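You operate a simulated robot arm through the tools that you are given. There is no shell and no other tool. Be economical: measure what you need, move in short steps, check, and stop when the job is done.

You run a simulated robot arm. Do the job below in one go: nothing can be reset, and whatever is moved stays where it is left.

TASK
Expose the card on foam block four for one stepped run at 1 kW, then raise the door.
Fine: table dial on STEP; seconds as set.

Only the result counts: the job must be done as asked and must still hold three seconds after the hand-in. Knocking over, shifting, dropping, spilling or breaking anything else fails it.

THE ROBOT
A 6-joint arm with a two-finger parallel gripper, fixed in place. Base frame: the origin is at the foot of the arm, x ahead of it, y to its left, z up. Units: mm, rad, N and s.
With the tool pointing down near the work surface it reaches from about 200 to 440 mm from the base axis. Its first joint turns from -2.007 to 2.007 rad. Payload 4.2 kg.
The TCP is the grasp point between the finger pads, 23 mm short of the fingertips. In the tool frame z runs along the fingers and y along their closing line. The gripper opens to 94 mm. The fingers are 38 mm wide and 10 mm thick; the gripper's body (54 by 96 mm) begins 39 mm behind the TCP.
Orientation is that of the tool frame in the base frame, as a unit quaternion [x, y, z, w]. With the fingers straight down and closing along the base's y, the tool's x points along the base's -x, its y along +y and its z along -z.

THE INTERFACE
- The arm moves only by the tool arm_command. Its argument "plan" is a list that holds one entry, the list of rows, each a list of 7 numbers: the turn, a rotation vector about the tool's x, y, z in degrees, then the shift along the tool's x, y, z in mm, then the finger opening in mm, from 0 to 94. In form: [[[ax, ay, az, dx, dy, dz, jaw], ...]]. A call has 1 to 10 rows; each row shifts and turns the commanded pose from where the row before left it, along the tool's axes as they then stand. Each row takes 0.2 s and may step no farther than 50 mm and 0.15 rad from the row before; otherwise, or with a gripper value out of range, the whole call is refused. Where a pose cannot be reached the arm comes as near as it can. A force on the tool above 90 N (or 10 N above the force at the start of the call, whichever is more), or a blocked arm, ends the call early, and 0.2 s more pass. Each finger travels about 108 mm/s and halts on what it meets, pressing with about 44 N; the grip force reading is that of the motor and also rises with nothing between the fingers. The clock runs only during rows and for 0.2 s after the last one: add rows that do not move to give the fingers time. The reply holds the time, the measured pose of the TCP, the force on the tool along the base axes, the opening and the grip force, in the units named above and with some noise, with the torque about the TCP (base axes, N m) and any sound that the robot's microphone picked up.
- Cameras (640 x 400 px; columns grow to the right, rows downward): "scene" is fixed at [51.7, 501.6, 1480.9]; the picture's right is [-0.52, -0.85, 0.00], its down [-0.26, 0.16, -0.95] and it looks along [0.81, -0.50, -0.31] (base axes); focal length 215 px, centre (320, 200). "wrist" rides on the gripper at [86, 16, -75] in the tool frame; the picture's right is [-0.18, 0.98, 0.00], its down [-0.58, -0.11, -0.81] and it looks along [-0.79, -0.15, 0.59] (tool axes); focal length 243 px, centre (320, 200). There is no depth. A picture from a camera that has moved, and an enlarged one, comes with that camera's place and axes in the base frame and with its lens.
- camera(camera): a new picture of that camera. It takes no simulated time.
- raise_lower(by): slides the trunk up (or, below 0, down) by that many mm; the arm rides with it, the base frame stays. It gives what a move gives, with no picture.
- zoom(camera, box): a new picture of the part [left, top, right, bottom] of that camera's present view, enlarged. It takes no simulated time.
- sign_off(): hands the job in; it is judged then, once.

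Go step by step. Nothing tells you positions but the pictures and the camera data: compare them with the known pose of the tool, close in by small moves and look again before you grip or let go. The budget is 120 turns and 84 pictures, counting those below and the enlarged ones. Unless the task says otherwise, let go and move clear before handing in, and close with one line.

The tools are called as name(argument=value, ...) on one line, values as JSON. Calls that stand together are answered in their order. arm_command: Moves the arm, as the interface text tells. Its arguments: {"type":"object","properties":{"plan":{"type":"array","items":{"type":"array","items":{"type":"array","items":{"type":"number"}}}}},"required":["plan"]} The other tools are called the same way: raise_lower (by) slides the trunk up or down; camera (camera) takes a picture; zoom (camera, box) takes an enlarged picture of a part of a camera's view; sign_off () hands the job in.

At the start:

```text
time_s: 0.0
ee_pos: [397.8, 177.6, 1523.2]
ee_rot: [0.0, 1.0, 0.0, -0.001]
contact_force: [-0.5, -0.4, 0.2]
ft_torque: [-0.01, -0.01, -0.02]
width: 94.2
gripper_force: 0.1
trunk travel left (down, up): [-900.0, 90.0]
```

scene: 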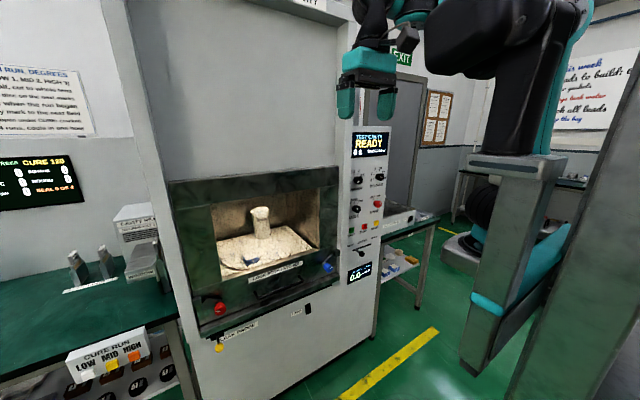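
wrist: 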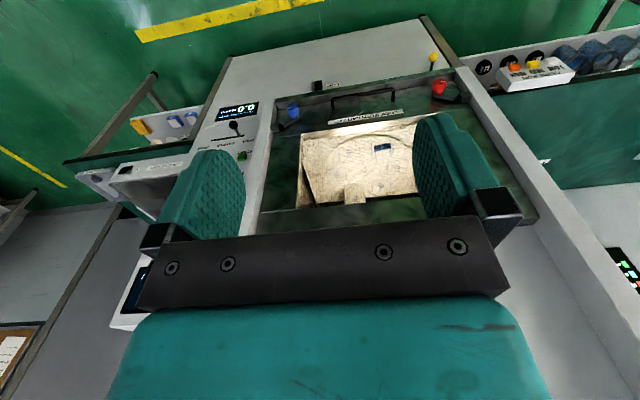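

I see a microwave-like chamber with an open front, a control column on its right, and notes on the walls. I'll zoom in to read the labels first.

zoom(camera="scene", box=[330, 120, 410, 200])

zoom(camera="scene", box=[330, 190, 410, 290])

zoom(camera="scene", box=[0, 60, 110, 220])

zoom(camera="scene", box=[180, 170, 350, 360])

zoom(camera="scene", box=[50, 195, 180, 390])

zoom(camera="scene", box=[400, 30, 640, 290])

```text
5.00 times, centred on (370, 160) of scene
camera zoom: at [51.7, 501.6, 1480.9], right [-0.52, -0.85, 0.0], down [-0.26, 0.16, -0.95], along [0.81, -0.5, -0.31], focal length 1076 px, centre (70, 400)
```

zoom: 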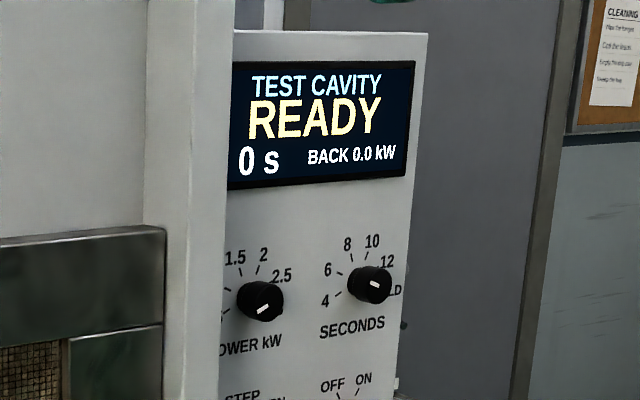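

```text
4.00 times, centred on (370, 240) of scene
camera zoom: at [51.7, 501.6, 1480.9], right [-0.52, -0.85, 0.0], down [-0.26, 0.16, -0.95], along [0.81, -0.5, -0.31], focal length 861 px, centre (120, 40)
```

zoom: 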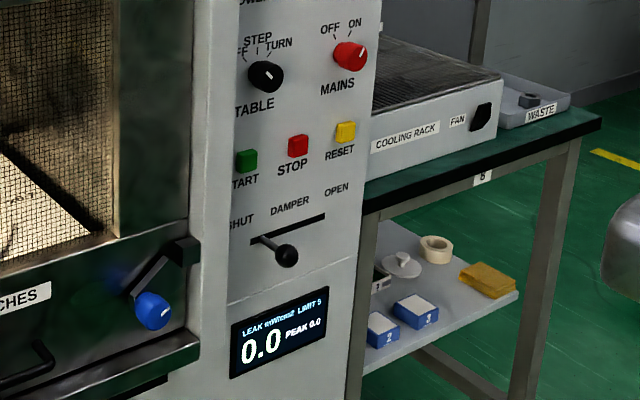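

```text
2.50 times, centred on (55, 140) of scene
camera zoom: at [51.7, 501.6, 1480.9], right [-0.52, -0.85, 0.0], down [-0.26, 0.16, -0.95], along [0.81, -0.5, -0.31], focal length 538 px, centre (982, 350)
```

zoom: 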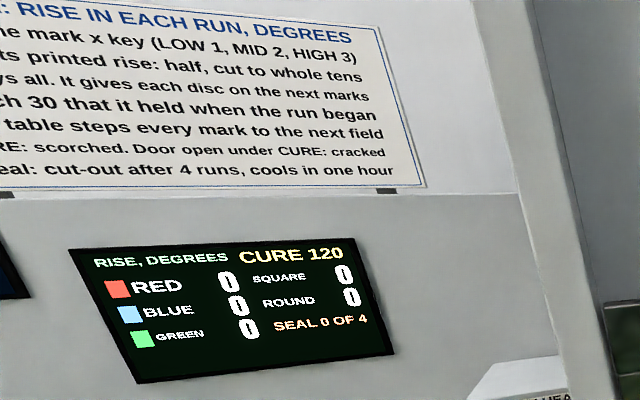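

```text
2.11 times, centred on (265, 265) of scene
camera zoom: at [51.7, 501.6, 1480.9], right [-0.52, -0.85, 0.0], down [-0.26, 0.16, -0.95], along [0.81, -0.5, -0.31], focal length 453 px, centre (436, 63)
```

zoom: 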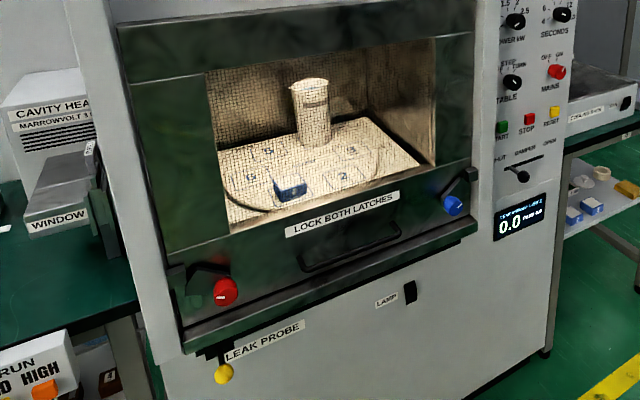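

```text
2.05 times, centred on (115, 292) of scene
camera zoom: at [51.7, 501.6, 1480.9], right [-0.52, -0.85, 0.0], down [-0.26, 0.16, -0.95], along [0.81, -0.5, -0.31], focal length 441 px, centre (740, 10)
```

zoom: 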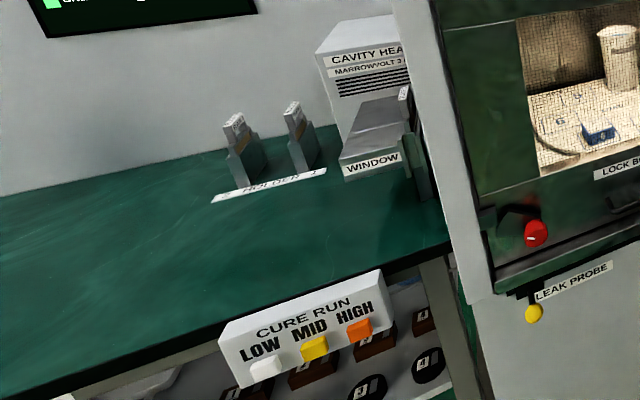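

```text
1.54 times, centred on (520, 160) of scene
camera zoom: at [51.7, 501.6, 1480.9], right [-0.52, -0.85, 0.0], down [-0.26, 0.16, -0.95], along [0.81, -0.5, -0.31], focal length 331 px, centre (12, 262)
```

zoom: 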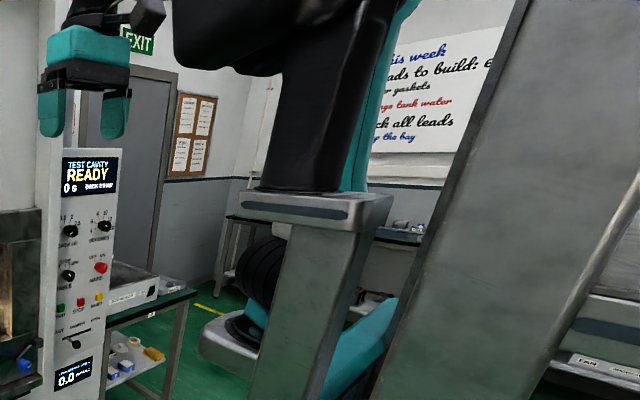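

The cavity holds one blue foam block and a white cup; other blocks sit on the side shelf. I'll look closer at the numbers, knobs, latches and notes.

zoom(camera="scene", box=[210, 200, 320, 275])

zoom(camera="scene", box=[370, 240, 420, 290])

zoom(camera="scene", box=[345, 165, 395, 215])

zoom(camera="wrist", box=[240, 60, 480, 210])

zoom(camera="wrist", box=[100, 80, 280, 200])

zoom(camera="scene", box=[0, 55, 110, 145])

zoom(camera="scene", box=[410, 80, 460, 155])

```text
5.33 times, centred on (265, 238) of scene
camera zoom: at [51.7, 501.6, 1480.9], right [-0.52, -0.85, 0.0], down [-0.26, 0.16, -0.95], along [0.81, -0.5, -0.31], focal length 1148 px, centre (613, 0)
```

zoom: 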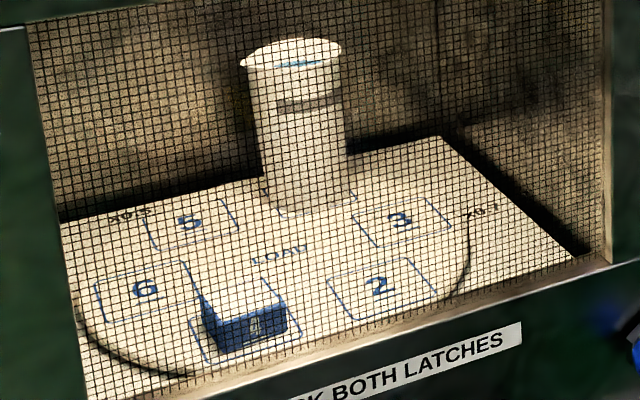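

```text
8.00 times, centred on (395, 265) of scene
camera zoom: at [51.7, 501.6, 1480.9], right [-0.52, -0.85, 0.0], down [-0.26, 0.16, -0.95], along [0.81, -0.5, -0.31], focal length 1722 px, centre (-280, -320)
```

zoom: 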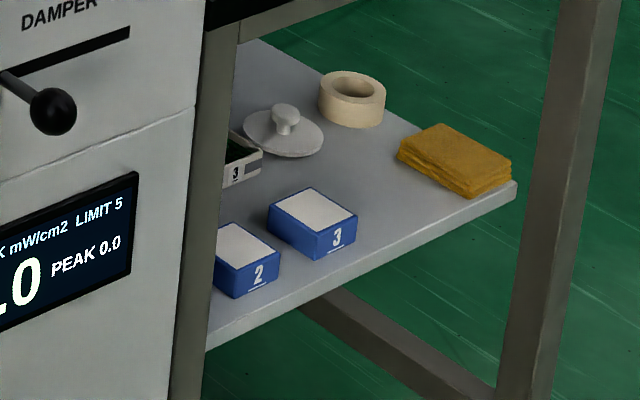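

```text
8.00 times, centred on (370, 190) of scene
camera zoom: at [51.7, 501.6, 1480.9], right [-0.52, -0.85, 0.0], down [-0.26, 0.16, -0.95], along [0.81, -0.5, -0.31], focal length 1722 px, centre (-80, 280)
```

zoom: 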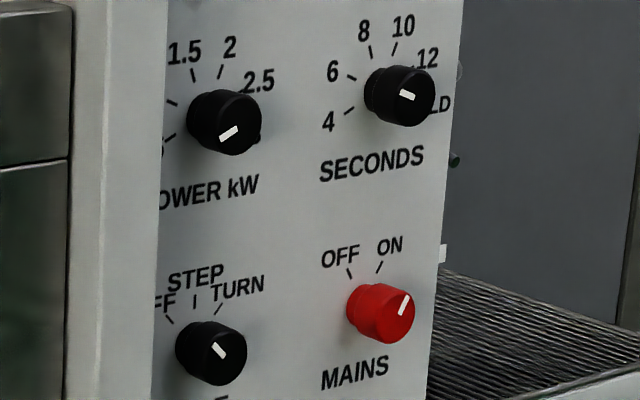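

```text
2.67 times, centred on (360, 135) of wrist
camera zoom: at [310.6, 194.6, 1597.6], right [0.18, 0.98, 0.0], down [0.58, -0.11, 0.81], along [0.79, -0.15, -0.59], focal length 647 px, centre (213, 373)
```

zoom: 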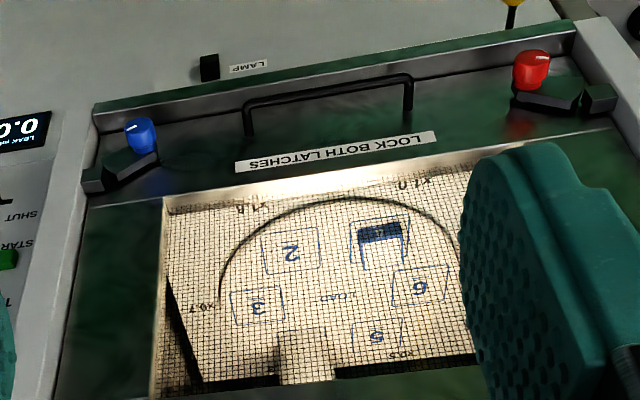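

```text
3.33 times, centred on (190, 140) of wrist
camera zoom: at [310.6, 194.6, 1597.6], right [0.18, 0.98, 0.0], down [0.58, -0.11, 0.81], along [0.79, -0.15, -0.59], focal length 809 px, centre (753, 400)
```

zoom: 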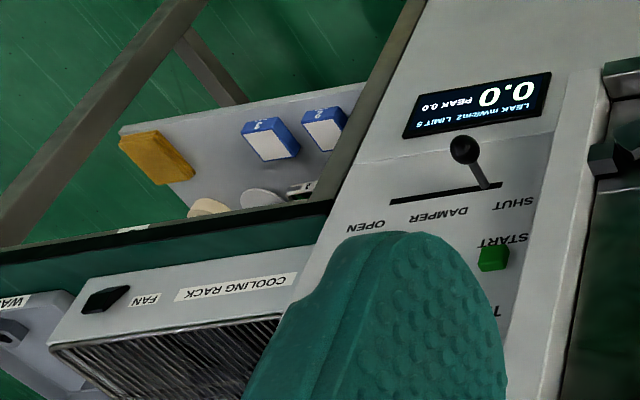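

```text
4.44 times, centred on (55, 100) of scene
camera zoom: at [51.7, 501.6, 1480.9], right [-0.52, -0.85, 0.0], down [-0.26, 0.16, -0.95], along [0.81, -0.5, -0.31], focal length 956 px, centre (1498, 644)
```

zoom: 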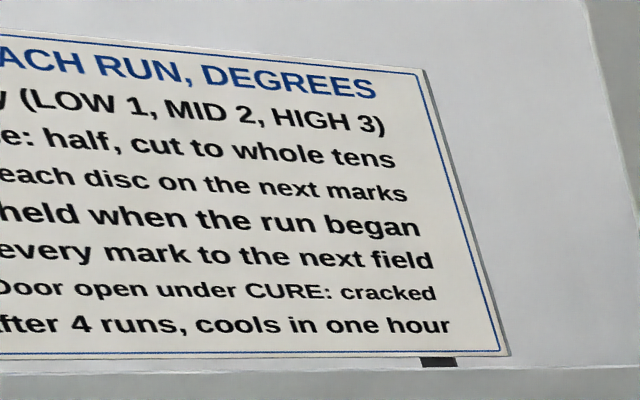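

```text
5.33 times, centred on (435, 118) of scene
camera zoom: at [51.7, 501.6, 1480.9], right [-0.52, -0.85, 0.0], down [-0.26, 0.16, -0.95], along [0.81, -0.5, -0.31], focal length 1148 px, centre (-293, 640)
```

zoom: 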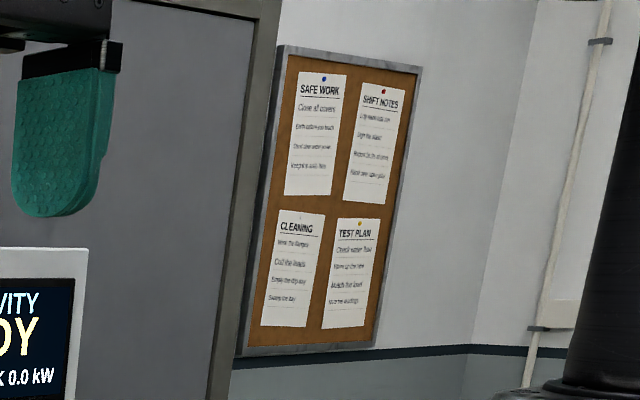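

The block in the cavity appears to be number 4 on the turntable, and the front panel faces the robot at about x≈850. I'll lower the trunk and tip the tool forward to get a close wrist view of the panel.

raise_lower(by=-350)

arm_command(plan=[[[0, -8.5, 0, 0, 0, 0, 94], [0, -8.5, 0, 0, 0, 0, 94], [0, -8.5, 0, 0, 0, 0, 94], [0, -8.5, 0, 0, 0, 0, 94], [0, -8.5, 0, 0, 0, 0, 94], [0, 0, 0, 0, 0, 0, 94]]])

camera(camera="wrist")

camera(camera="scene")

```text
time_s: 3.4
ee_pos: [398.1, 177.8, 1172.3]
ee_rot: [0.0, 1.0, -0.001, 0.0]
contact_force: [0.1, 1.0, 0.0]
ft_torque: [0.0, -0.02, -0.02]
width: 94.0
gripper_force: 0.0
trunk travel left (down, up): [-550.0, 440.0]
```

```text
time_s: 4.8
ee_pos: [397.1, 178.2, 1172.9]
ee_rot: [0.0, 1.0, 0.001, 0.0]
contact_force: [-0.6, -0.2, 0.1]
ft_torque: [0.0, -0.02, 0.01]
width: 94.1
gripper_force: 0.1
out of reach, approached as far as the arm can: row 1, 2, 3, 4, 5
trunk travel left (down, up): [-550.0, 440.0]
```

```text
68 pictures are left
camera wrist: at [310.6, 194.6, 1247.6], right [0.18, 0.98, 0.0], down [0.58, -0.11, 0.81], along [0.79, -0.15, -0.59], focal length 243 px, centre (320, 200)
```

wrist: 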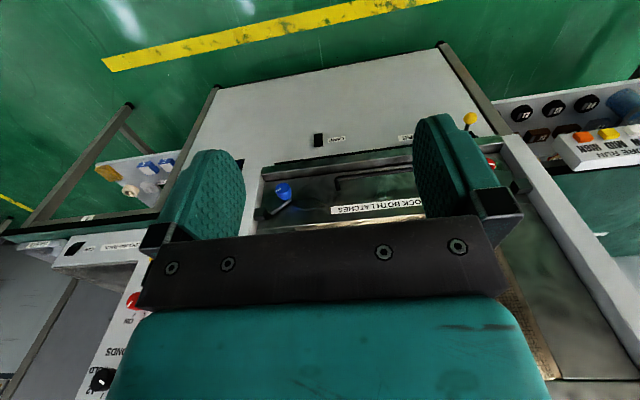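

```text
67 pictures are left
```

scene: 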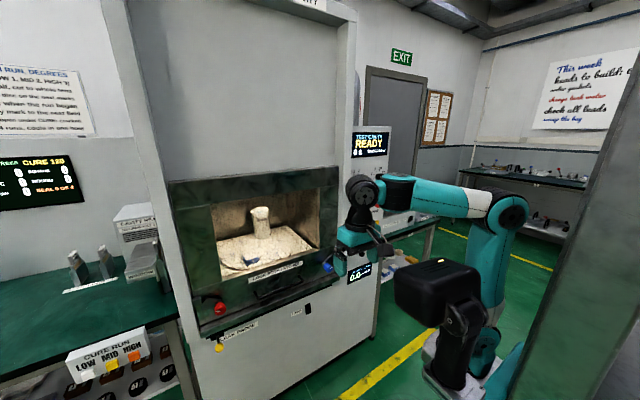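

The tilt at this pose was refused as out of reach, so I'll test the arm's envelope with a small forward shift and a small tilt.

arm_command(plan=[[[0, 0, 0, -30, 0, 0, 94], [0, 0, 0, 0, 0, 0, 94]]])

arm_command(plan=[[[0, -4, 0, 0, 0, 0, 94], [0, 0, 0, 0, 0, 0, 94]]])

arm_command(plan=[[[0, 0, 0, 0, 0, -50, 94], [0, 0, 0, 0, 0, -50, 94], [0, -6, 0, 0, 0, 0, 94], [0, 0, 0, 0, 0, 0, 94]]])

```text
time_s: 5.4
ee_pos: [427.9, 177.9, 1171.8]
ee_rot: [0.0, 1.0, 0.0, -0.001]
contact_force: [0.6, 0.1, 0.3]
ft_torque: [-0.04, 0.01, 0.02]
width: 94.0
gripper_force: 0.1
trunk travel left (down, up): [-550.0, 440.0]
```

```text
time_s: 6.0
ee_pos: [427.5, 187.6, 1173.7]
ee_rot: [0.0, 1.0, 0.0, 0.004]
contact_force: [-0.7, -0.2, 0.0]
ft_torque: [0.0, 0.03, 0.03]
width: 93.9
gripper_force: 0.1
out of reach, approached as far as the arm can: row 1
trunk travel left (down, up): [-550.0, 440.0]
```

```text
time_s: 7.0
ee_pos: [420.4, 178.7, 1273.6]
ee_rot: [-0.001, 0.996, 0.0, 0.087]
contact_force: [0.6, 0.4, 0.9]
ft_torque: [-0.07, 0.01, 0.0]
width: 94.1
gripper_force: 0.0
trunk travel left (down, up): [-550.0, 440.0]
```

Raising the arm relative to the trunk allows tilt. I'll go up further while tilting forward, then lower the trunk to compensate.

arm_command(plan=[[[0, -8, 0, -10, 0, -45, 94], [0, -8, 0, -17, 0, -42, 94], [0, -8, 0, -22, 0, -39, 94], [0, -8, 0, -26, 0, -35, 94], [0, -8, 0, 0, 0, 0, 94], [0, -8, 0, 0, 0, 0, 94], [0, -8, 0, 0, 0, 0, 94], [0, 0, 0, 0, 0, 0, 94]]])

camera(camera="wrist")

```text
time_s: 8.8
ee_pos: [536.7, 62.2, 1442.0]
ee_rot: [-0.001, 0.839, 0.002, 0.544]
contact_force: [-0.4, 0.1, 0.3]
ft_torque: [-0.02, -0.02, 0.01]
width: 93.9
gripper_force: 0.0
out of reach, approached as far as the arm can: row 2, 3, 4, 5, 6, 7
trunk travel left (down, up): [-550.0, 440.0]
```

```text
66 pictures are left
camera wrist: at [432.3, 78.8, 1393.7], right [0.07, 0.98, 0.17], down [-0.5, -0.11, 0.86], along [0.86, -0.15, 0.48], focal length 243 px, centre (320, 200)
```

wrist: 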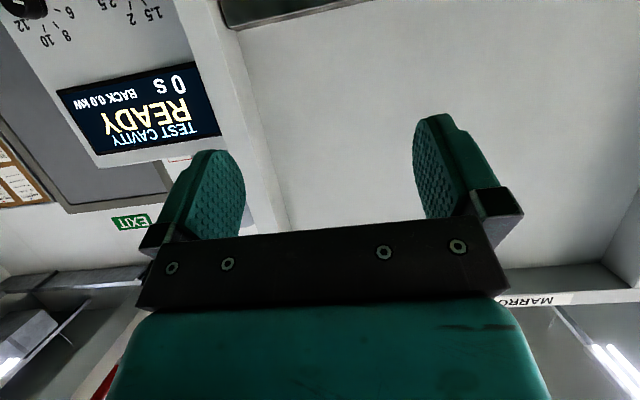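

The tool is now at 66° tilt, facing the panel. I'll finish to horizontal and see how far forward it reaches.

arm_command(plan=[[[0, -8, 0, 0, 0, 0, 94], [0, -8, 0, 0, 0, 0, 94], [0, -8, 0, 0, 0, 0, 94], [0, 0, 0, 0, 0, 0, 94]]])

arm_command(plan=[[[0, 0, 0, 40, 0, 0, 94], [0, 0, 0, 40, 0, 0, 94], [0, 0, 0, 40, 0, 0, 94], [0, 0, 0, 0, 0, 30, 94], [0, 0, 0, 0, 0, 30, 94], [0, 0, 0, 0, 0, 30, 94], [0, 0, 0, 0, 0, 0, 94]]])

camera(camera="scene")

```text
time_s: 9.8
ee_pos: [534.9, 56.7, 1450.8]
ee_rot: [-0.001, 0.826, 0.002, 0.564]
contact_force: [-0.4, -0.3, -0.3]
ft_torque: [-0.03, 0.02, 0.05]
width: 93.8
gripper_force: 0.0
out of reach, approached as far as the arm can: row 1, 2, 3
trunk travel left (down, up): [-550.0, 440.0]
```

```text
time_s: 11.4
ee_pos: [575.5, 22.8, 1444.7]
ee_rot: [-0.002, 0.832, 0.003, 0.555]
contact_force: [0.3, 1.0, -0.2]
ft_torque: [-0.03, 0.01, 0.0]
width: 94.2
gripper_force: 0.1
out of reach, approached as far as the arm can: row 1, 2, 3, 4, 5, 6
trunk travel left (down, up): [-550.0, 440.0]
```

```text
65 pictures are left
```

scene: 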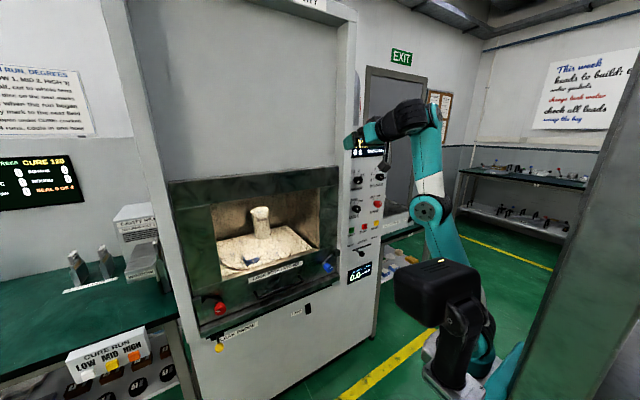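

The wrist pitch hits a limit before horizontal in this configuration. I'll go back to tool-down and re-approach by rolling the wrist sideways, so the tool ends pointing forward with the camera above.

arm_command(plan=[[[0, 8.4, 0, 0, 0, -30, 94], [0, 8.4, 0, 0, 0, -30, 94], [0, 8.4, 0, 0, 0, -30, 94], [0, 8.4, 0, 10, 0, 0, 94], [0, 8.4, 0, 20, 0, 0, 94], [0, 8.4, 0, 20, 0, 0, 94], [0, 8.4, 0, 20, 0, 20, 94], [0, 8.4, 0, 0, 0, 40, 94], [0, 0, 0, 0, 0, 40, 94], [0, 0, 0, 0, 0, 0, 94]]])

arm_command(plan=[[[8, 0, 0, 0, 0, 0, 94], [8, 0, 0, 0, 0, 0, 94], [8, 0, 0, 0, 0, 0, 94], [0, 0, 0, 0, 0, 0, 94]]])

camera(camera="scene")

```text
time_s: 13.6
ee_pos: [451.4, 21.1, 1252.5]
ee_rot: [-0.001, 1.0, 0.001, 0.012]
contact_force: [-0.3, 0.1, -1.0]
ft_torque: [-0.03, -0.01, 0.02]
width: 93.9
gripper_force: 0.1
out of reach, approached as far as the arm can: row 2, 3, 4, 5, 6, 7
trunk travel left (down, up): [-550.0, 440.0]
```

```text
time_s: 14.6
ee_pos: [456.3, 12.6, 1201.6]
ee_rot: [0.002, 0.98, -0.201, 0.014]
contact_force: [-0.2, 0.2, 0.3]
ft_torque: [0.0, 0.0, 0.02]
width: 93.9
gripper_force: 0.1
out of reach, approached as far as the arm can: row 2, 3
trunk travel left (down, up): [-550.0, 440.0]
```

```text
64 pictures are left
```

scene: 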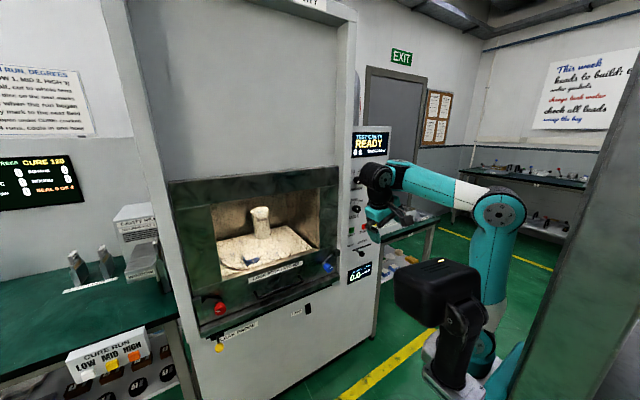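

The roll is accepted. I'll pull back a little for room, then continue rolling.

arm_command(plan=[[[0, 0, 0, 40, 0, 0, 94], [0, 0, 0, 40, 0, 0, 94], [0, 0, 0, 0, 0, 0, 94]]])

arm_command(plan=[[[8, 0, 0, 0, 0, 0, 94], [8, 0, 0, 0, 0, 0, 94], [8, 0, 0, 0, 0, 0, 94], [8, 0, 0, 0, 0, 0, 94], [8, 0, 0, 0, 0, 0, 94], [8, 0, 0, 0, 0, 0, 94], [8, 0, 0, 0, 0, 0, 94], [8, 0, 0, 0, 0, 0, 94], [0, 0, 0, 0, 0, 0, 94]]])

```text
time_s: 15.4
ee_pos: [377.0, 13.1, 1189.0]
ee_rot: [0.003, 0.979, -0.205, 0.013]
contact_force: [-0.5, 0.4, 0.2]
ft_torque: [0.02, -0.01, 0.03]
width: 93.9
gripper_force: 0.1
out of reach, approached as far as the arm can: row 1, 2
trunk travel left (down, up): [-550.0, 440.0]
```

```text
time_s: 17.4
ee_pos: [264.7, 52.3, 995.8]
ee_rot: [0.009, 0.72, -0.694, 0.01]
contact_force: [0.3, 0.6, 0.4]
ft_torque: [-0.05, -0.03, 0.01]
width: 93.8
gripper_force: 0.1
out of reach, approached as far as the arm can: row 1, 2, 3, 4, 5, 6, 7, 8
trunk travel left (down, up): [-550.0, 440.0]
```

camera(camera="scene")

camera(camera="wrist")

```text
63 pictures are left
```

scene: 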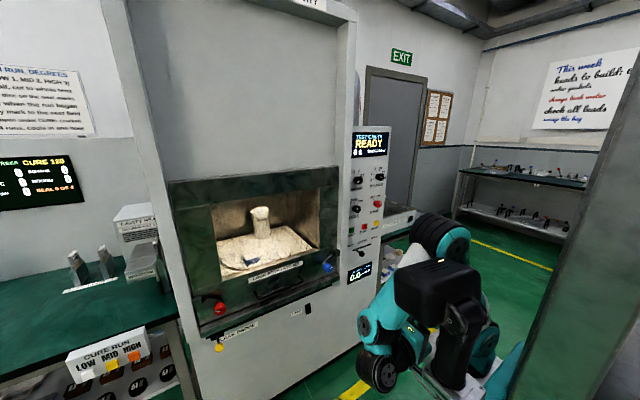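

```text
62 pictures are left
camera wrist: at [178.9, 126.9, 979.8], right [0.21, 0.04, -0.98], down [0.58, 0.8, 0.15], along [0.79, -0.6, 0.15], focal length 243 px, centre (320, 200)
```

wrist: 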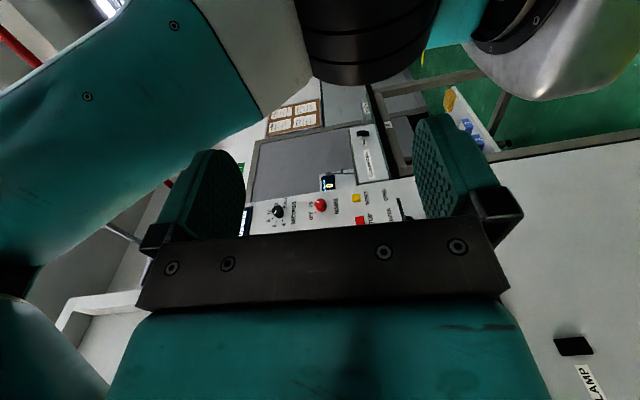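

That side folds the tool back across the forearm. I'll undo it and roll to the other side instead.

arm_command(plan=[[[0, 0, 0, -12, -30, 0, 94], [-8, 0, 0, -12, -30, 0, 94], [-8, 0, 0, -12, -29, -8, 94], [-8, 0, 0, -12, -28, -11, 94], [-8, 0, 0, -12, -26, -15, 94], [-8, 0, 0, -12, -23, -19, 94], [-8, 0, 0, -12, -19, -23, 94], [-8, 0, 0, -12, -15, -26, 94], [-8, 0, 0, -12, -10, -28, 94], [0, 0, 0, 0, 0, 0, 94]]])

arm_command(plan=[[[-8, 0, 0, 0, 0, 0, 94], [-8, 0, 0, 0, 0, 0, 94], [-8, 0, 0, 0, 0, 0, 94], [0, 0, 0, 0, 0, 0, 94]]])

```text
time_s: 19.2
ee_pos: [305.2, 53.9, 1132.2]
ee_rot: [0.009, 0.951, -0.309, 0.009]
contact_force: [-11.8, -12.2, -41.8]
ft_torque: [-2.33, -4.94, 1.91]
width: 93.9
gripper_force: 0.0
out of reach, approached as far as the arm can: row 1, 2, 3, 4, 5, 6, 7
trunk travel left (down, up): [-550.0, 440.0]
stopped in row 8: the force on the tool passed its limit at 141 N (the readings are from after the stop); the commanded pose is now the measured one
```

```text
time_s: 19.6
ee_pos: [303.8, 53.7, 1128.0]
ee_rot: [0.016, 0.96, -0.278, 0.007]
contact_force: [-14.0, -5.9, -42.4]
ft_torque: [-2.74, -5.15, 1.53]
width: 93.8
gripper_force: 0.1
trunk travel left (down, up): [-550.0, 440.0]
stopped in row 1: the force on the tool passed its limit at 101 N (the readings are from after the stop); the commanded pose is now the measured one
```

The tool is touching the robot's own arm; I'll look before moving.

camera(camera="scene")

camera(camera="wrist")

```text
61 pictures are left
```

scene: 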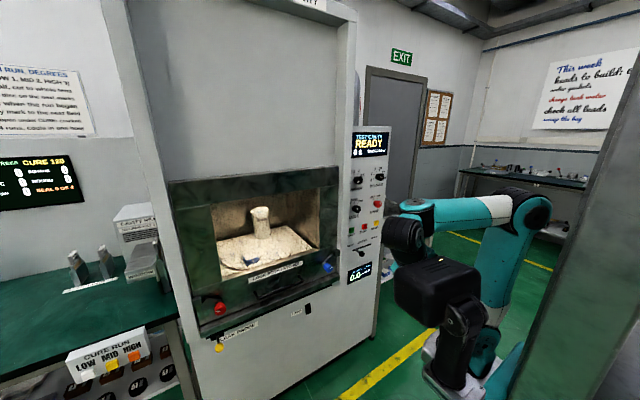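

```text
60 pictures are left
camera wrist: at [217.1, 109.9, 1180.6], right [0.22, 0.83, -0.52], down [0.57, 0.32, 0.75], along [0.79, -0.46, -0.4], focal length 243 px, centre (320, 200)
```

wrist: 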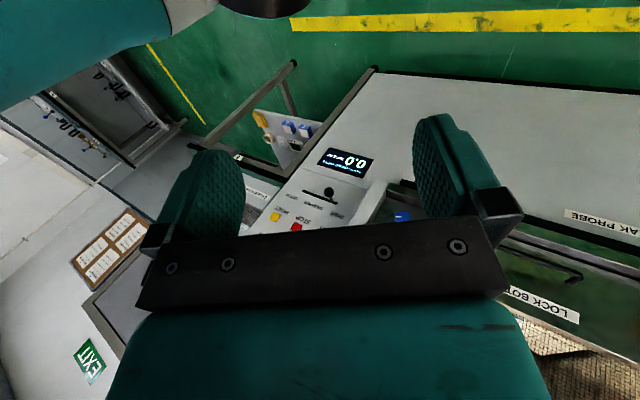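

The gripper is too close under its own forearm. I'll ease down and then forward, and then resume unrolling.

arm_command(plan=[[[0, 0, 0, 0, 8, 13, 94], [0, 0, 0, -10, 8, 13, 94], [0, 0, 0, -40, 0, 0, 94], [0, 0, 0, -40, 0, 0, 94], [0, 0, 0, 0, 0, 0, 94]]])

arm_command(plan=[[[-8, 0, 0, 0, 0, 0, 94], [-8, 0, 0, 0, 0, 0, 94], [-8, 0, 0, 0, 0, 0, 94], [-8, 0, 0, 0, 0, 0, 94], [0, 0, 0, 0, 0, 0, 94]]])

```text
time_s: 20.8
ee_pos: [393.3, 52.8, 1106.7]
ee_rot: [0.016, 0.961, -0.275, 0.007]
contact_force: [-0.5, 1.0, -0.6]
ft_torque: [0.02, -0.04, -0.02]
width: 94.1
gripper_force: 0.1
out of reach, approached as far as the arm can: row 4
trunk travel left (down, up): [-550.0, 440.0]
```

```text
time_s: 22.0
ee_pos: [384.4, 69.3, 1165.1]
ee_rot: [0.013, 1.0, -0.023, 0.006]
contact_force: [0.7, 0.6, -0.6]
ft_torque: [0.0, 0.03, -0.01]
width: 94.0
gripper_force: 0.1
out of reach, approached as far as the arm can: row 1, 2, 3, 4
trunk travel left (down, up): [-550.0, 440.0]
```

Back to tool-down without contact. Now a bit up and roll the other way (fingers toward +y).

arm_command(plan=[[[0, 0, 0, 0, 0, -40, 94], [0, 0, 0, 0, 0, -40, 94], [-8, 0, 0, 0, 0, 0, 94], [-8, 0, 0, 0, 0, 0, 94], [-8, 0, 0, 0, 0, 0, 94], [-8, 0, 0, 0, 0, 0, 94], [-8, 0, 0, 0, 0, 0, 94], [0, 0, 0, 0, 0, 0, 94]]])

arm_command(plan=[[[-8, 0, 0, 0, 0, 0, 94], [-8, 0, 0, 0, 0, 0, 94], [-8, 0, 0, 0, 0, 0, 94], [-8, 0, 0, 0, 0, 0, 94], [-8, 0, 0, 0, 0, 0, 94], [-8, 0, 0, 0, 0, 0, 94], [0, 0, 0, 0, 0, 0, 94]]])

camera(camera="scene")

```text
time_s: 23.8
ee_pos: [394.8, 51.1, 1319.7]
ee_rot: [0.011, 0.948, 0.317, 0.011]
contact_force: [0.5, 0.3, 0.3]
ft_torque: [-0.02, -0.02, 0.01]
width: 94.1
gripper_force: 0.1
out of reach, approached as far as the arm can: row 5, 6, 7
trunk travel left (down, up): [-550.0, 440.0]
```

```text
time_s: 25.4
ee_pos: [319.4, 84.5, 1528.9]
ee_rot: [0.011, 0.744, 0.668, 0.016]
contact_force: [0.4, -0.4, -0.2]
ft_torque: [0.0, 0.01, 0.0]
width: 93.8
gripper_force: 0.1
out of reach, approached as far as the arm can: row 1, 2, 3, 4, 5, 6
trunk travel left (down, up): [-550.0, 440.0]
```

```text
59 pictures are left
```

scene: 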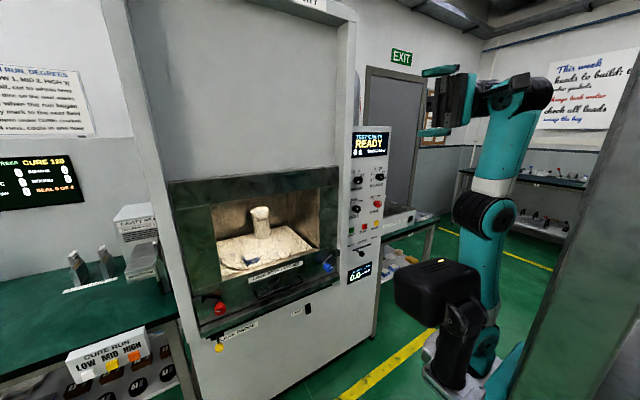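

The tool now points to +y with the forearm raised. I'll swing it to face forward (+x) from here and see how the arm settles.

arm_command(plan=[[[0, -8.4, 0, 0, 0, 0, 94], [0, -8.4, 0, 0, 0, 0, 94], [0, -8.4, 0, 0, 0, 0, 94], [0, -8.4, 0, 0, 0, 0, 94], [0, -8.4, 0, 0, 0, 0, 94], [0, -8.4, 0, 0, 0, 0, 94], [0, -8.4, 0, 0, 0, 0, 94], [0, -8.4, 0, 0, 0, 0, 94], [0, -8.4, 0, 0, 0, 0, 94], [0, 0, 0, 0, 0, 0, 94]]])

camera(camera="scene")

```text
time_s: 27.6
ee_pos: [409.0, 122.5, 1513.6]
ee_rot: [0.334, 0.581, 0.612, 0.42]
contact_force: [-0.7, 0.1, 0.6]
ft_torque: [-0.01, 0.0, 0.01]
width: 94.2
gripper_force: 0.1
out of reach, approached as far as the arm can: row 1, 2, 3, 4, 5, 6, 7, 8, 9
trunk travel left (down, up): [-550.0, 440.0]
```

```text
58 pictures are left
```

scene: 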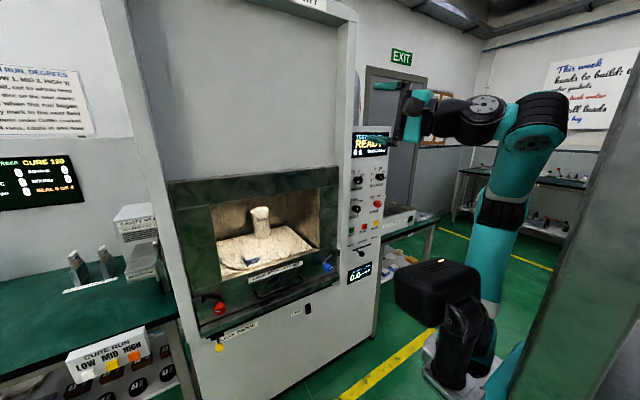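

I need to understand the arm's joint layout; I'll zoom on the arm in the current pose.

zoom(camera="scene", box=[360, 60, 640, 400])

```text
1.18 times, centred on (500, 230) of scene
camera zoom: at [51.7, 501.6, 1480.9], right [-0.52, -0.85, 0.0], down [-0.26, 0.16, -0.95], along [0.81, -0.5, -0.31], focal length 253 px, centre (108, 165)
```

zoom: 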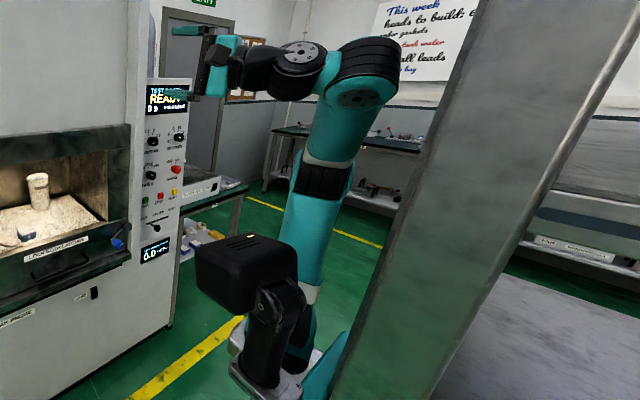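

I'll probe empirically: push forward along the tool axis and watch where it stops.

arm_command(plan=[[[0, 0, 0, 0, 0, 40, 94], [0, 0, 0, 0, 0, 40, 94], [0, 0, 0, 0, 0, 40, 94], [0, 0, 0, 0, 0, 0, 94]]])

arm_command(plan=[[[0, 0, 0, 0, -40, 0, 94], [0, 0, 0, 0, -40, 0, 94], [0, 0, 0, 0, -40, 0, 94], [0, 0, 0, 0, -40, 0, 94], [0, 0, 0, 0, 0, 0, 94]]])

camera(camera="scene")

```text
time_s: 28.6
ee_pos: [517.9, 176.4, 1524.2]
ee_rot: [0.333, 0.582, 0.611, 0.42]
contact_force: [0.1, -0.2, 0.1]
ft_torque: [0.04, -0.04, -0.02]
width: 93.9
gripper_force: 0.0
trunk travel left (down, up): [-550.0, 440.0]
```

```text
time_s: 29.8
ee_pos: [537.7, 171.8, 1365.0]
ee_rot: [0.334, 0.582, 0.611, 0.42]
contact_force: [0.6, -0.6, 0.2]
ft_torque: [-0.02, -0.01, 0.01]
width: 94.0
gripper_force: 0.0
trunk travel left (down, up): [-550.0, 440.0]
```

```text
56 pictures are left
```

scene: 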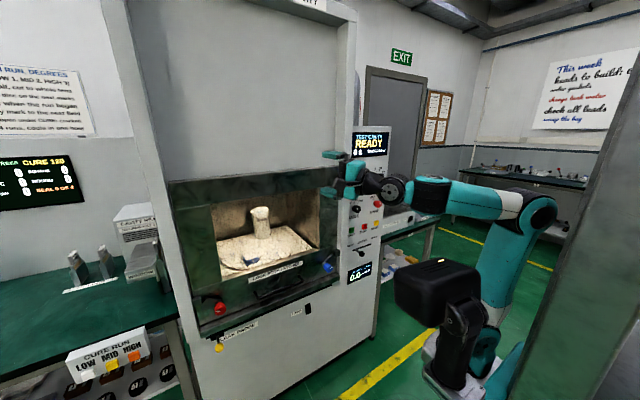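

That configuration works: forearm forward, tool forward, fingers closing vertically. I'll align the tool exactly with +x and look with the wrist camera.

arm_command(plan=[[[1.68, -6.35, 0.825, 0, 0, 0, 94], [1.68, -6.35, 0.825, 0, 0, 0, 94], [1.68, -6.35, 0.825, 0, 0, 0, 94], [1.68, -6.35, 0.825, 0, 0, 0, 94], [0, 0, 0, 0, 0, 0, 94]]])

camera(camera="wrist")

```text
time_s: 31.0
ee_pos: [537.1, 170.9, 1367.0]
ee_rot: [0.501, 0.5, 0.498, 0.501]
contact_force: [0.9, 0.4, -0.9]
ft_torque: [-0.01, 0.02, 0.01]
width: 93.9
gripper_force: 0.1
trunk travel left (down, up): [-550.0, 440.0]
```

```text
55 pictures are left
camera wrist: at [462.6, 257.3, 1382.8], right [0.0, -0.18, 0.98], down [-0.81, -0.58, -0.11], along [0.59, -0.79, -0.15], focal length 243 px, centre (320, 200)
```

wrist: 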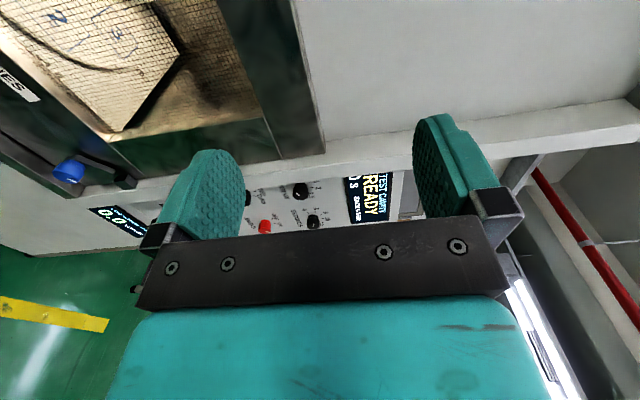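

The view is sideways but useful. I'll lower the trunk and move closer so the control panel is in view.

raise_lower(by=-250)

arm_command(plan=[[[0, 0, 0, 0, 0, 40, 94], [0, 0, 0, 0, 0, 40, 94], [0, 0, 0, 0, 0, 40, 94], [0, 0, 0, 0, 0, 0, 94]]])

camera(camera="wrist")

```text
time_s: 33.5
ee_pos: [537.1, 171.9, 1116.6]
ee_rot: [0.5, 0.501, 0.499, 0.5]
contact_force: [-0.3, 0.3, -0.5]
ft_torque: [0.01, -0.06, -0.01]
width: 93.9
gripper_force: 0.1
trunk travel left (down, up): [-300.0, 690.0]
```

```text
time_s: 34.5
ee_pos: [657.5, 170.8, 1115.6]
ee_rot: [0.5, 0.5, 0.499, 0.5]
contact_force: [-0.2, -1.2, 0.0]
ft_torque: [-0.01, -0.01, 0.01]
width: 94.0
gripper_force: 0.2
trunk travel left (down, up): [-300.0, 690.0]
```

```text
54 pictures are left
camera wrist: at [582.3, 256.4, 1132.9], right [0.0, -0.18, 0.98], down [-0.81, -0.58, -0.11], along [0.59, -0.79, -0.15], focal length 243 px, centre (320, 200)
```

wrist: 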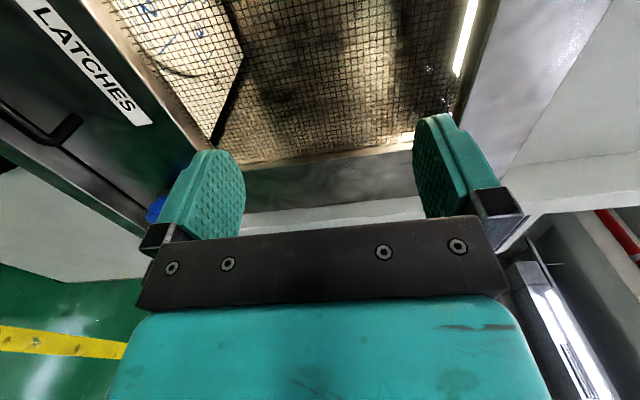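

The gripper hides the panel in this roll. I'll roll the tool 90° so the camera is above and upright.

arm_command(plan=[[[0, 0, 8.5, 0, 0, 0, 94], [0, 0, 8.5, 0, 0, 0, 94], [0, 0, 8.5, 0, 0, 0, 94], [0, 0, 8.5, 0, 0, 0, 94], [0, 0, 8.5, 0, 0, 0, 94], [0, 0, 8.5, 0, 0, 0, 94], [0, 0, 8.5, 0, 0, 0, 94], [0, 0, 8.5, 0, 0, 0, 94], [0, 0, 8.5, 0, 0, 0, 94], [0, 0, 8.5, 0, 0, 0, 94]]])

arm_command(plan=[[[0, 0, 5, 0, 40, -30, 94], [0, 0, 0, 0, 40, 0, 94], [0, 0, 0, 0, 40, 0, 94], [0, 0, 0, 0, 40, 0, 94], [0, 0, 0, 0, 40, 0, 94], [0, 0, 0, 0, 40, 0, 94], [0, 0, 0, 0, 0, 0, 94]]])

camera(camera="wrist")

```text
time_s: 36.8
ee_pos: [657.4, 170.8, 1117.9]
ee_rot: [0.707, 0.03, 0.706, 0.029]
contact_force: [0.3, 0.3, 0.0]
ft_torque: [0.02, 0.02, 0.02]
width: 94.0
gripper_force: 0.1
trunk travel left (down, up): [-300.0, 690.0]
```

```text
time_s: 38.4
ee_pos: [609.9, -46.2, 1169.1]
ee_rot: [0.709, 0.002, 0.705, 0.007]
contact_force: [0.2, 0.3, 1.4]
ft_torque: [0.0, 0.03, 0.0]
width: 93.8
gripper_force: 0.1
out of reach, approached as far as the arm can: row 1, 2, 3, 4, 5, 6
trunk travel left (down, up): [-300.0, 690.0]
```

```text
53 pictures are left
camera wrist: at [536.0, -60.6, 1255.5], right [-0.01, -0.98, -0.17], down [-0.81, 0.11, -0.58], along [0.59, 0.14, -0.8], focal length 243 px, centre (320, 200)
```

wrist: 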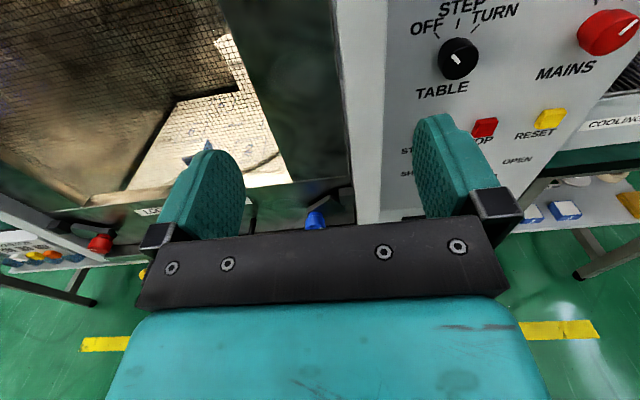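

Now the view is upright. TABLE points to OFF (must go to STEP), MAINS is on. I'll shift right and up to see the power and seconds dials.

arm_command(plan=[[[0, 0, 0, 30, 30, 20, 94], [0, 0, 0, 30, 30, 20, 94], [0, 0, 0, 0, 30, 0, 94], [0, 0, 0, 0, 0, 0, 94]]])

camera(camera="wrist")

```text
time_s: 39.4
ee_pos: [637.6, -72.4, 1247.1]
ee_rot: [0.708, 0.001, 0.706, 0.004]
contact_force: [-1.1, -0.5, -0.8]
ft_torque: [0.01, 0.03, -0.02]
width: 93.9
gripper_force: 0.0
out of reach, approached as far as the arm can: row 1, 2, 3
trunk travel left (down, up): [-300.0, 690.0]
```

```text
52 pictures are left
camera wrist: at [563.6, -87.9, 1334.6], right [-0.01, -0.98, -0.18], down [-0.81, 0.11, -0.58], along [0.59, 0.14, -0.79], focal length 243 px, centre (320, 200)
```

wrist: 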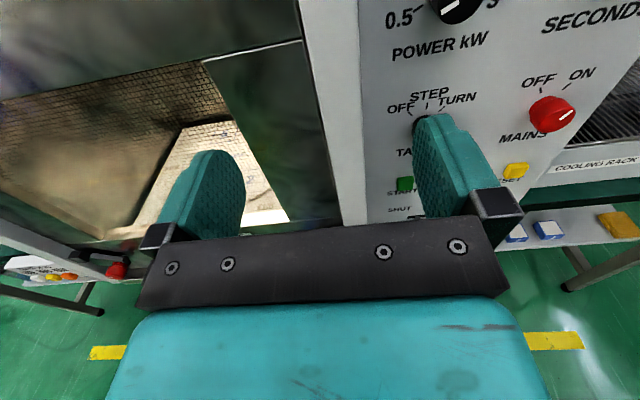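

Moving right is being limited with exact +x heading. I'll let the tool yaw slightly to the right along the arm's bearing and move again.

arm_command(plan=[[[-5, 0, 0, 0, 0, 0, 94], [-5, 0, 0, 0, 0, 0, 94], [-5, 0, 0, 0, 0, 0, 94], [0, 0, 0, 0, 30, 0, 94], [0, 0, 0, 0, 30, 0, 94], [0, 0, 0, 0, 0, 0, 94]]])

camera(camera="scene")

```text
time_s: 40.8
ee_pos: [623.6, -130.6, 1247.9]
ee_rot: [0.702, -0.091, 0.701, 0.092]
contact_force: [1.2, 0.1, 0.2]
ft_torque: [0.0, -0.02, -0.04]
width: 93.7
gripper_force: 0.0
trunk travel left (down, up): [-300.0, 690.0]
```

```text
51 pictures are left
```

scene: 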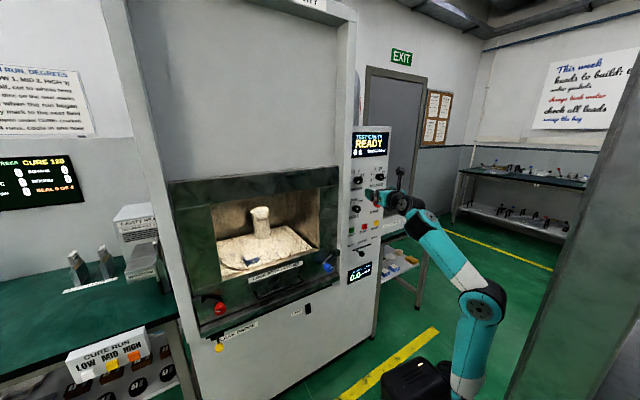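

Yawed 15°, everything is reachable. I'll raise the trunk while lowering the arm so the forearm is flatter, then advance and look at the panel.

arm_command(plan=[[[0, 0, 0, -40, 0, 0, 94], [0, 0, 0, -40, 0, 0, 94], [0, 0, 0, -40, 0, 0, 94], [0, 0, 0, 0, 0, 0, 94]]])

raise_lower(by=150)

arm_command(plan=[[[0, 0, 0, 0, 0, 30, 94], [5, 0, 0, 0, 0, 0, 94], [5, 0, 0, 0, 0, 0, 94], [5, 0, 0, 0, 0, 0, 94], [0, 0, 0, 0, 0, 0, 94]]])

camera(camera="wrist")

```text
time_s: 41.8
ee_pos: [613.9, -119.1, 1146.7]
ee_rot: [0.703, -0.09, 0.699, 0.097]
contact_force: [-0.1, -0.8, 0.1]
ft_torque: [0.01, -0.02, -0.03]
width: 94.3
gripper_force: 0.1
out of reach, approached as far as the arm can: row 3
trunk travel left (down, up): [-300.0, 690.0]
```

```text
time_s: 43.5
ee_pos: [613.3, -120.9, 1294.9]
ee_rot: [0.703, -0.09, 0.699, 0.098]
contact_force: [-0.2, 0.2, -0.2]
ft_torque: [-0.02, -0.02, 0.0]
width: 93.9
gripper_force: 0.1
trunk travel left (down, up): [-450.0, 540.0]
```

```text
time_s: 44.7
ee_pos: [621.3, -65.1, 1340.2]
ee_rot: [0.711, 0.003, 0.703, 0.013]
contact_force: [-0.4, -0.1, 0.9]
ft_torque: [-0.01, 0.0, -0.02]
width: 94.2
gripper_force: 0.0
out of reach, approached as far as the arm can: row 1, 2, 3, 4
trunk travel left (down, up): [-450.0, 540.0]
```

```text
50 pictures are left
camera wrist: at [548.1, -77.7, 1427.4], right [-0.02, -0.99, -0.16], down [-0.81, 0.11, -0.57], along [0.58, 0.12, -0.8], focal length 243 px, centre (320, 200)
```

wrist: 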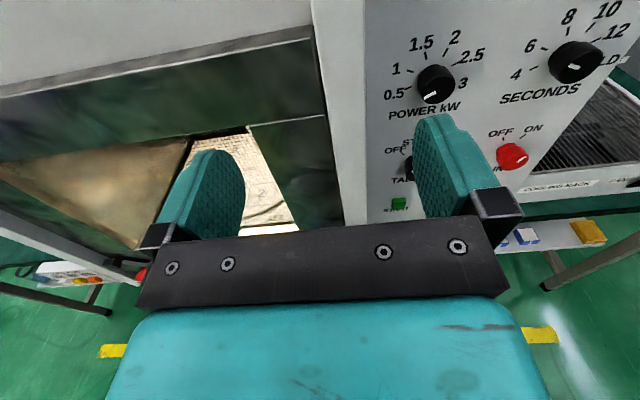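

I'll zoom on the two dials to read their pointers.

zoom(camera="wrist", box=[370, 0, 640, 170])

```text
2.35 times, centred on (505, 85) of wrist
camera zoom: at [548.1, -77.7, 1427.4], right [-0.02, -0.99, -0.16], down [-0.81, 0.11, -0.57], along [0.58, 0.12, -0.8], focal length 571 px, centre (-115, 471)
```

zoom: 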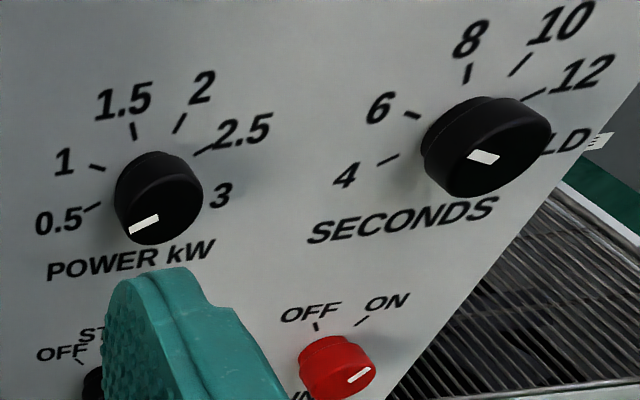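

POWER points to 0.5 and must go one step clockwise to 1; SECONDS stays. I'll roll the tool back partway, which also leaves room for clockwise turning, and try moving right.

arm_command(plan=[[[0, 0, -8.5, 0, 0, 0, 94], [0, 0, -8.5, 0, 0, 0, 94], [0, 0, -8.5, 0, 0, 0, 94], [0, 0, -8.5, 0, 0, 0, 94], [0, 0, -8.5, 0, 0, 0, 94], [0, 0, -8.5, 0, 0, 0, 94], [0, 0, -8.5, 0, 0, 0, 94], [0, 0, 0, 0, 0, 0, 94]]])

arm_command(plan=[[[0, 0, 0, -26, 15, 10, 94], [0, 0, 0, -26, 15, 10, 94], [0, 0, 0, -26, 15, 0, 94], [0, 0, 0, 0, 0, 0, 94]]])

```text
time_s: 46.5
ee_pos: [621.6, -65.2, 1340.2]
ee_rot: [0.615, 0.355, 0.609, 0.354]
contact_force: [-0.2, 0.7, 0.0]
ft_torque: [0.05, -0.01, 0.03]
width: 94.0
gripper_force: 0.0
trunk travel left (down, up): [-450.0, 540.0]
```

```text
time_s: 47.5
ee_pos: [641.2, -156.0, 1339.8]
ee_rot: [0.615, 0.354, 0.609, 0.354]
contact_force: [-0.7, 0.1, 0.2]
ft_torque: [0.03, 0.0, 0.01]
width: 94.0
gripper_force: 0.1
trunk travel left (down, up): [-450.0, 540.0]
```

That frees it. Power knob face is near (825, -197, 1246). I'll line up in front of it and take a close look.

raise_lower(by=-94)

arm_command(plan=[[[0, 0, 0, -34, 19.5, 20, 94], [0, 0, 0, 0, 0, 30, 94], [0, 0, 0, 0, 0, 30, 94], [0, 0, 0, 0, 0, 0, 94]]])

camera(camera="wrist")

```text
time_s: 48.8
ee_pos: [641.6, -157.2, 1245.6]
ee_rot: [0.615, 0.354, 0.609, 0.354]
contact_force: [-0.3, -0.1, 0.3]
ft_torque: [0.01, -0.01, -0.03]
width: 94.1
gripper_force: 0.0
trunk travel left (down, up): [-356.0, 634.0]
```

```text
time_s: 49.8
ee_pos: [721.0, -195.0, 1246.7]
ee_rot: [0.615, 0.354, 0.609, 0.354]
contact_force: [0.3, -0.1, -1.1]
ft_torque: [0.0, 0.0, 0.0]
width: 94.0
gripper_force: 0.1
trunk travel left (down, up): [-356.0, 634.0]
```

```text
48 pictures are left
camera wrist: at [646.7, -127.3, 1303.5], right [0.0, -0.65, 0.76], down [-0.81, -0.45, -0.38], along [0.58, -0.62, -0.53], focal length 243 px, centre (320, 200)
```

wrist: 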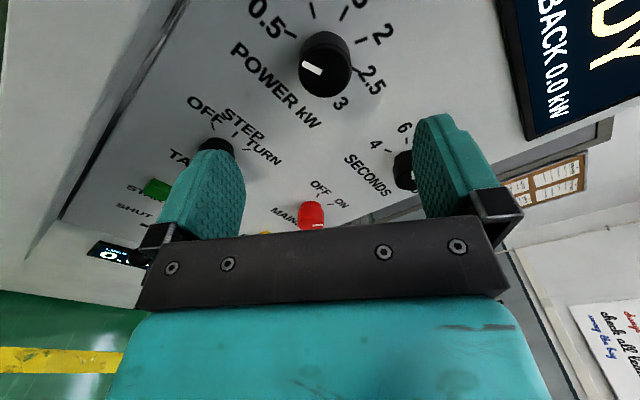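

Knob face triangulates to (819, -197, 1248). I'll narrow the jaw to 60, advance around the knob, and check.

arm_command(plan=[[[0, 0, 0, -1, 2.3, 0, 60], [0, 0, 0, 0, 0, 30, 60], [0, 0, 0, 0, 0, 30, 60], [0, 0, 0, 0, 0, 15, 60], [0, 0, 0, 0, 0, 0, 60]]])

camera(camera="wrist")

```text
time_s: 51.0
ee_pos: [796.2, -197.8, 1246.8]
ee_rot: [0.615, 0.354, 0.609, 0.354]
contact_force: [0.4, -0.3, 0.3]
ft_torque: [0.0, -0.01, 0.01]
width: 60.0
gripper_force: 0.1
trunk travel left (down, up): [-356.0, 634.0]
```

```text
47 pictures are left
camera wrist: at [721.9, -129.7, 1304.2], right [0.0, -0.65, 0.76], down [-0.81, -0.45, -0.38], along [0.58, -0.62, -0.53], focal length 243 px, centre (320, 200)
```

wrist: 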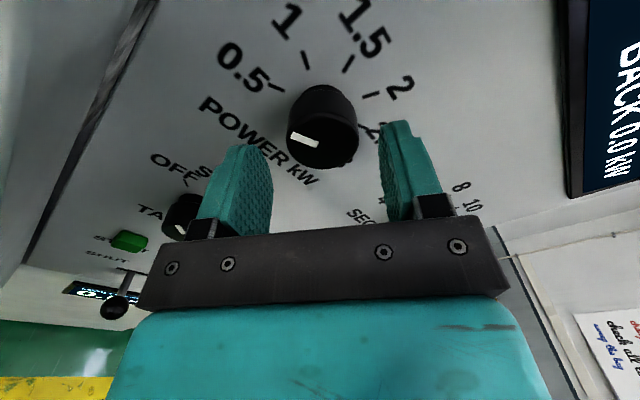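

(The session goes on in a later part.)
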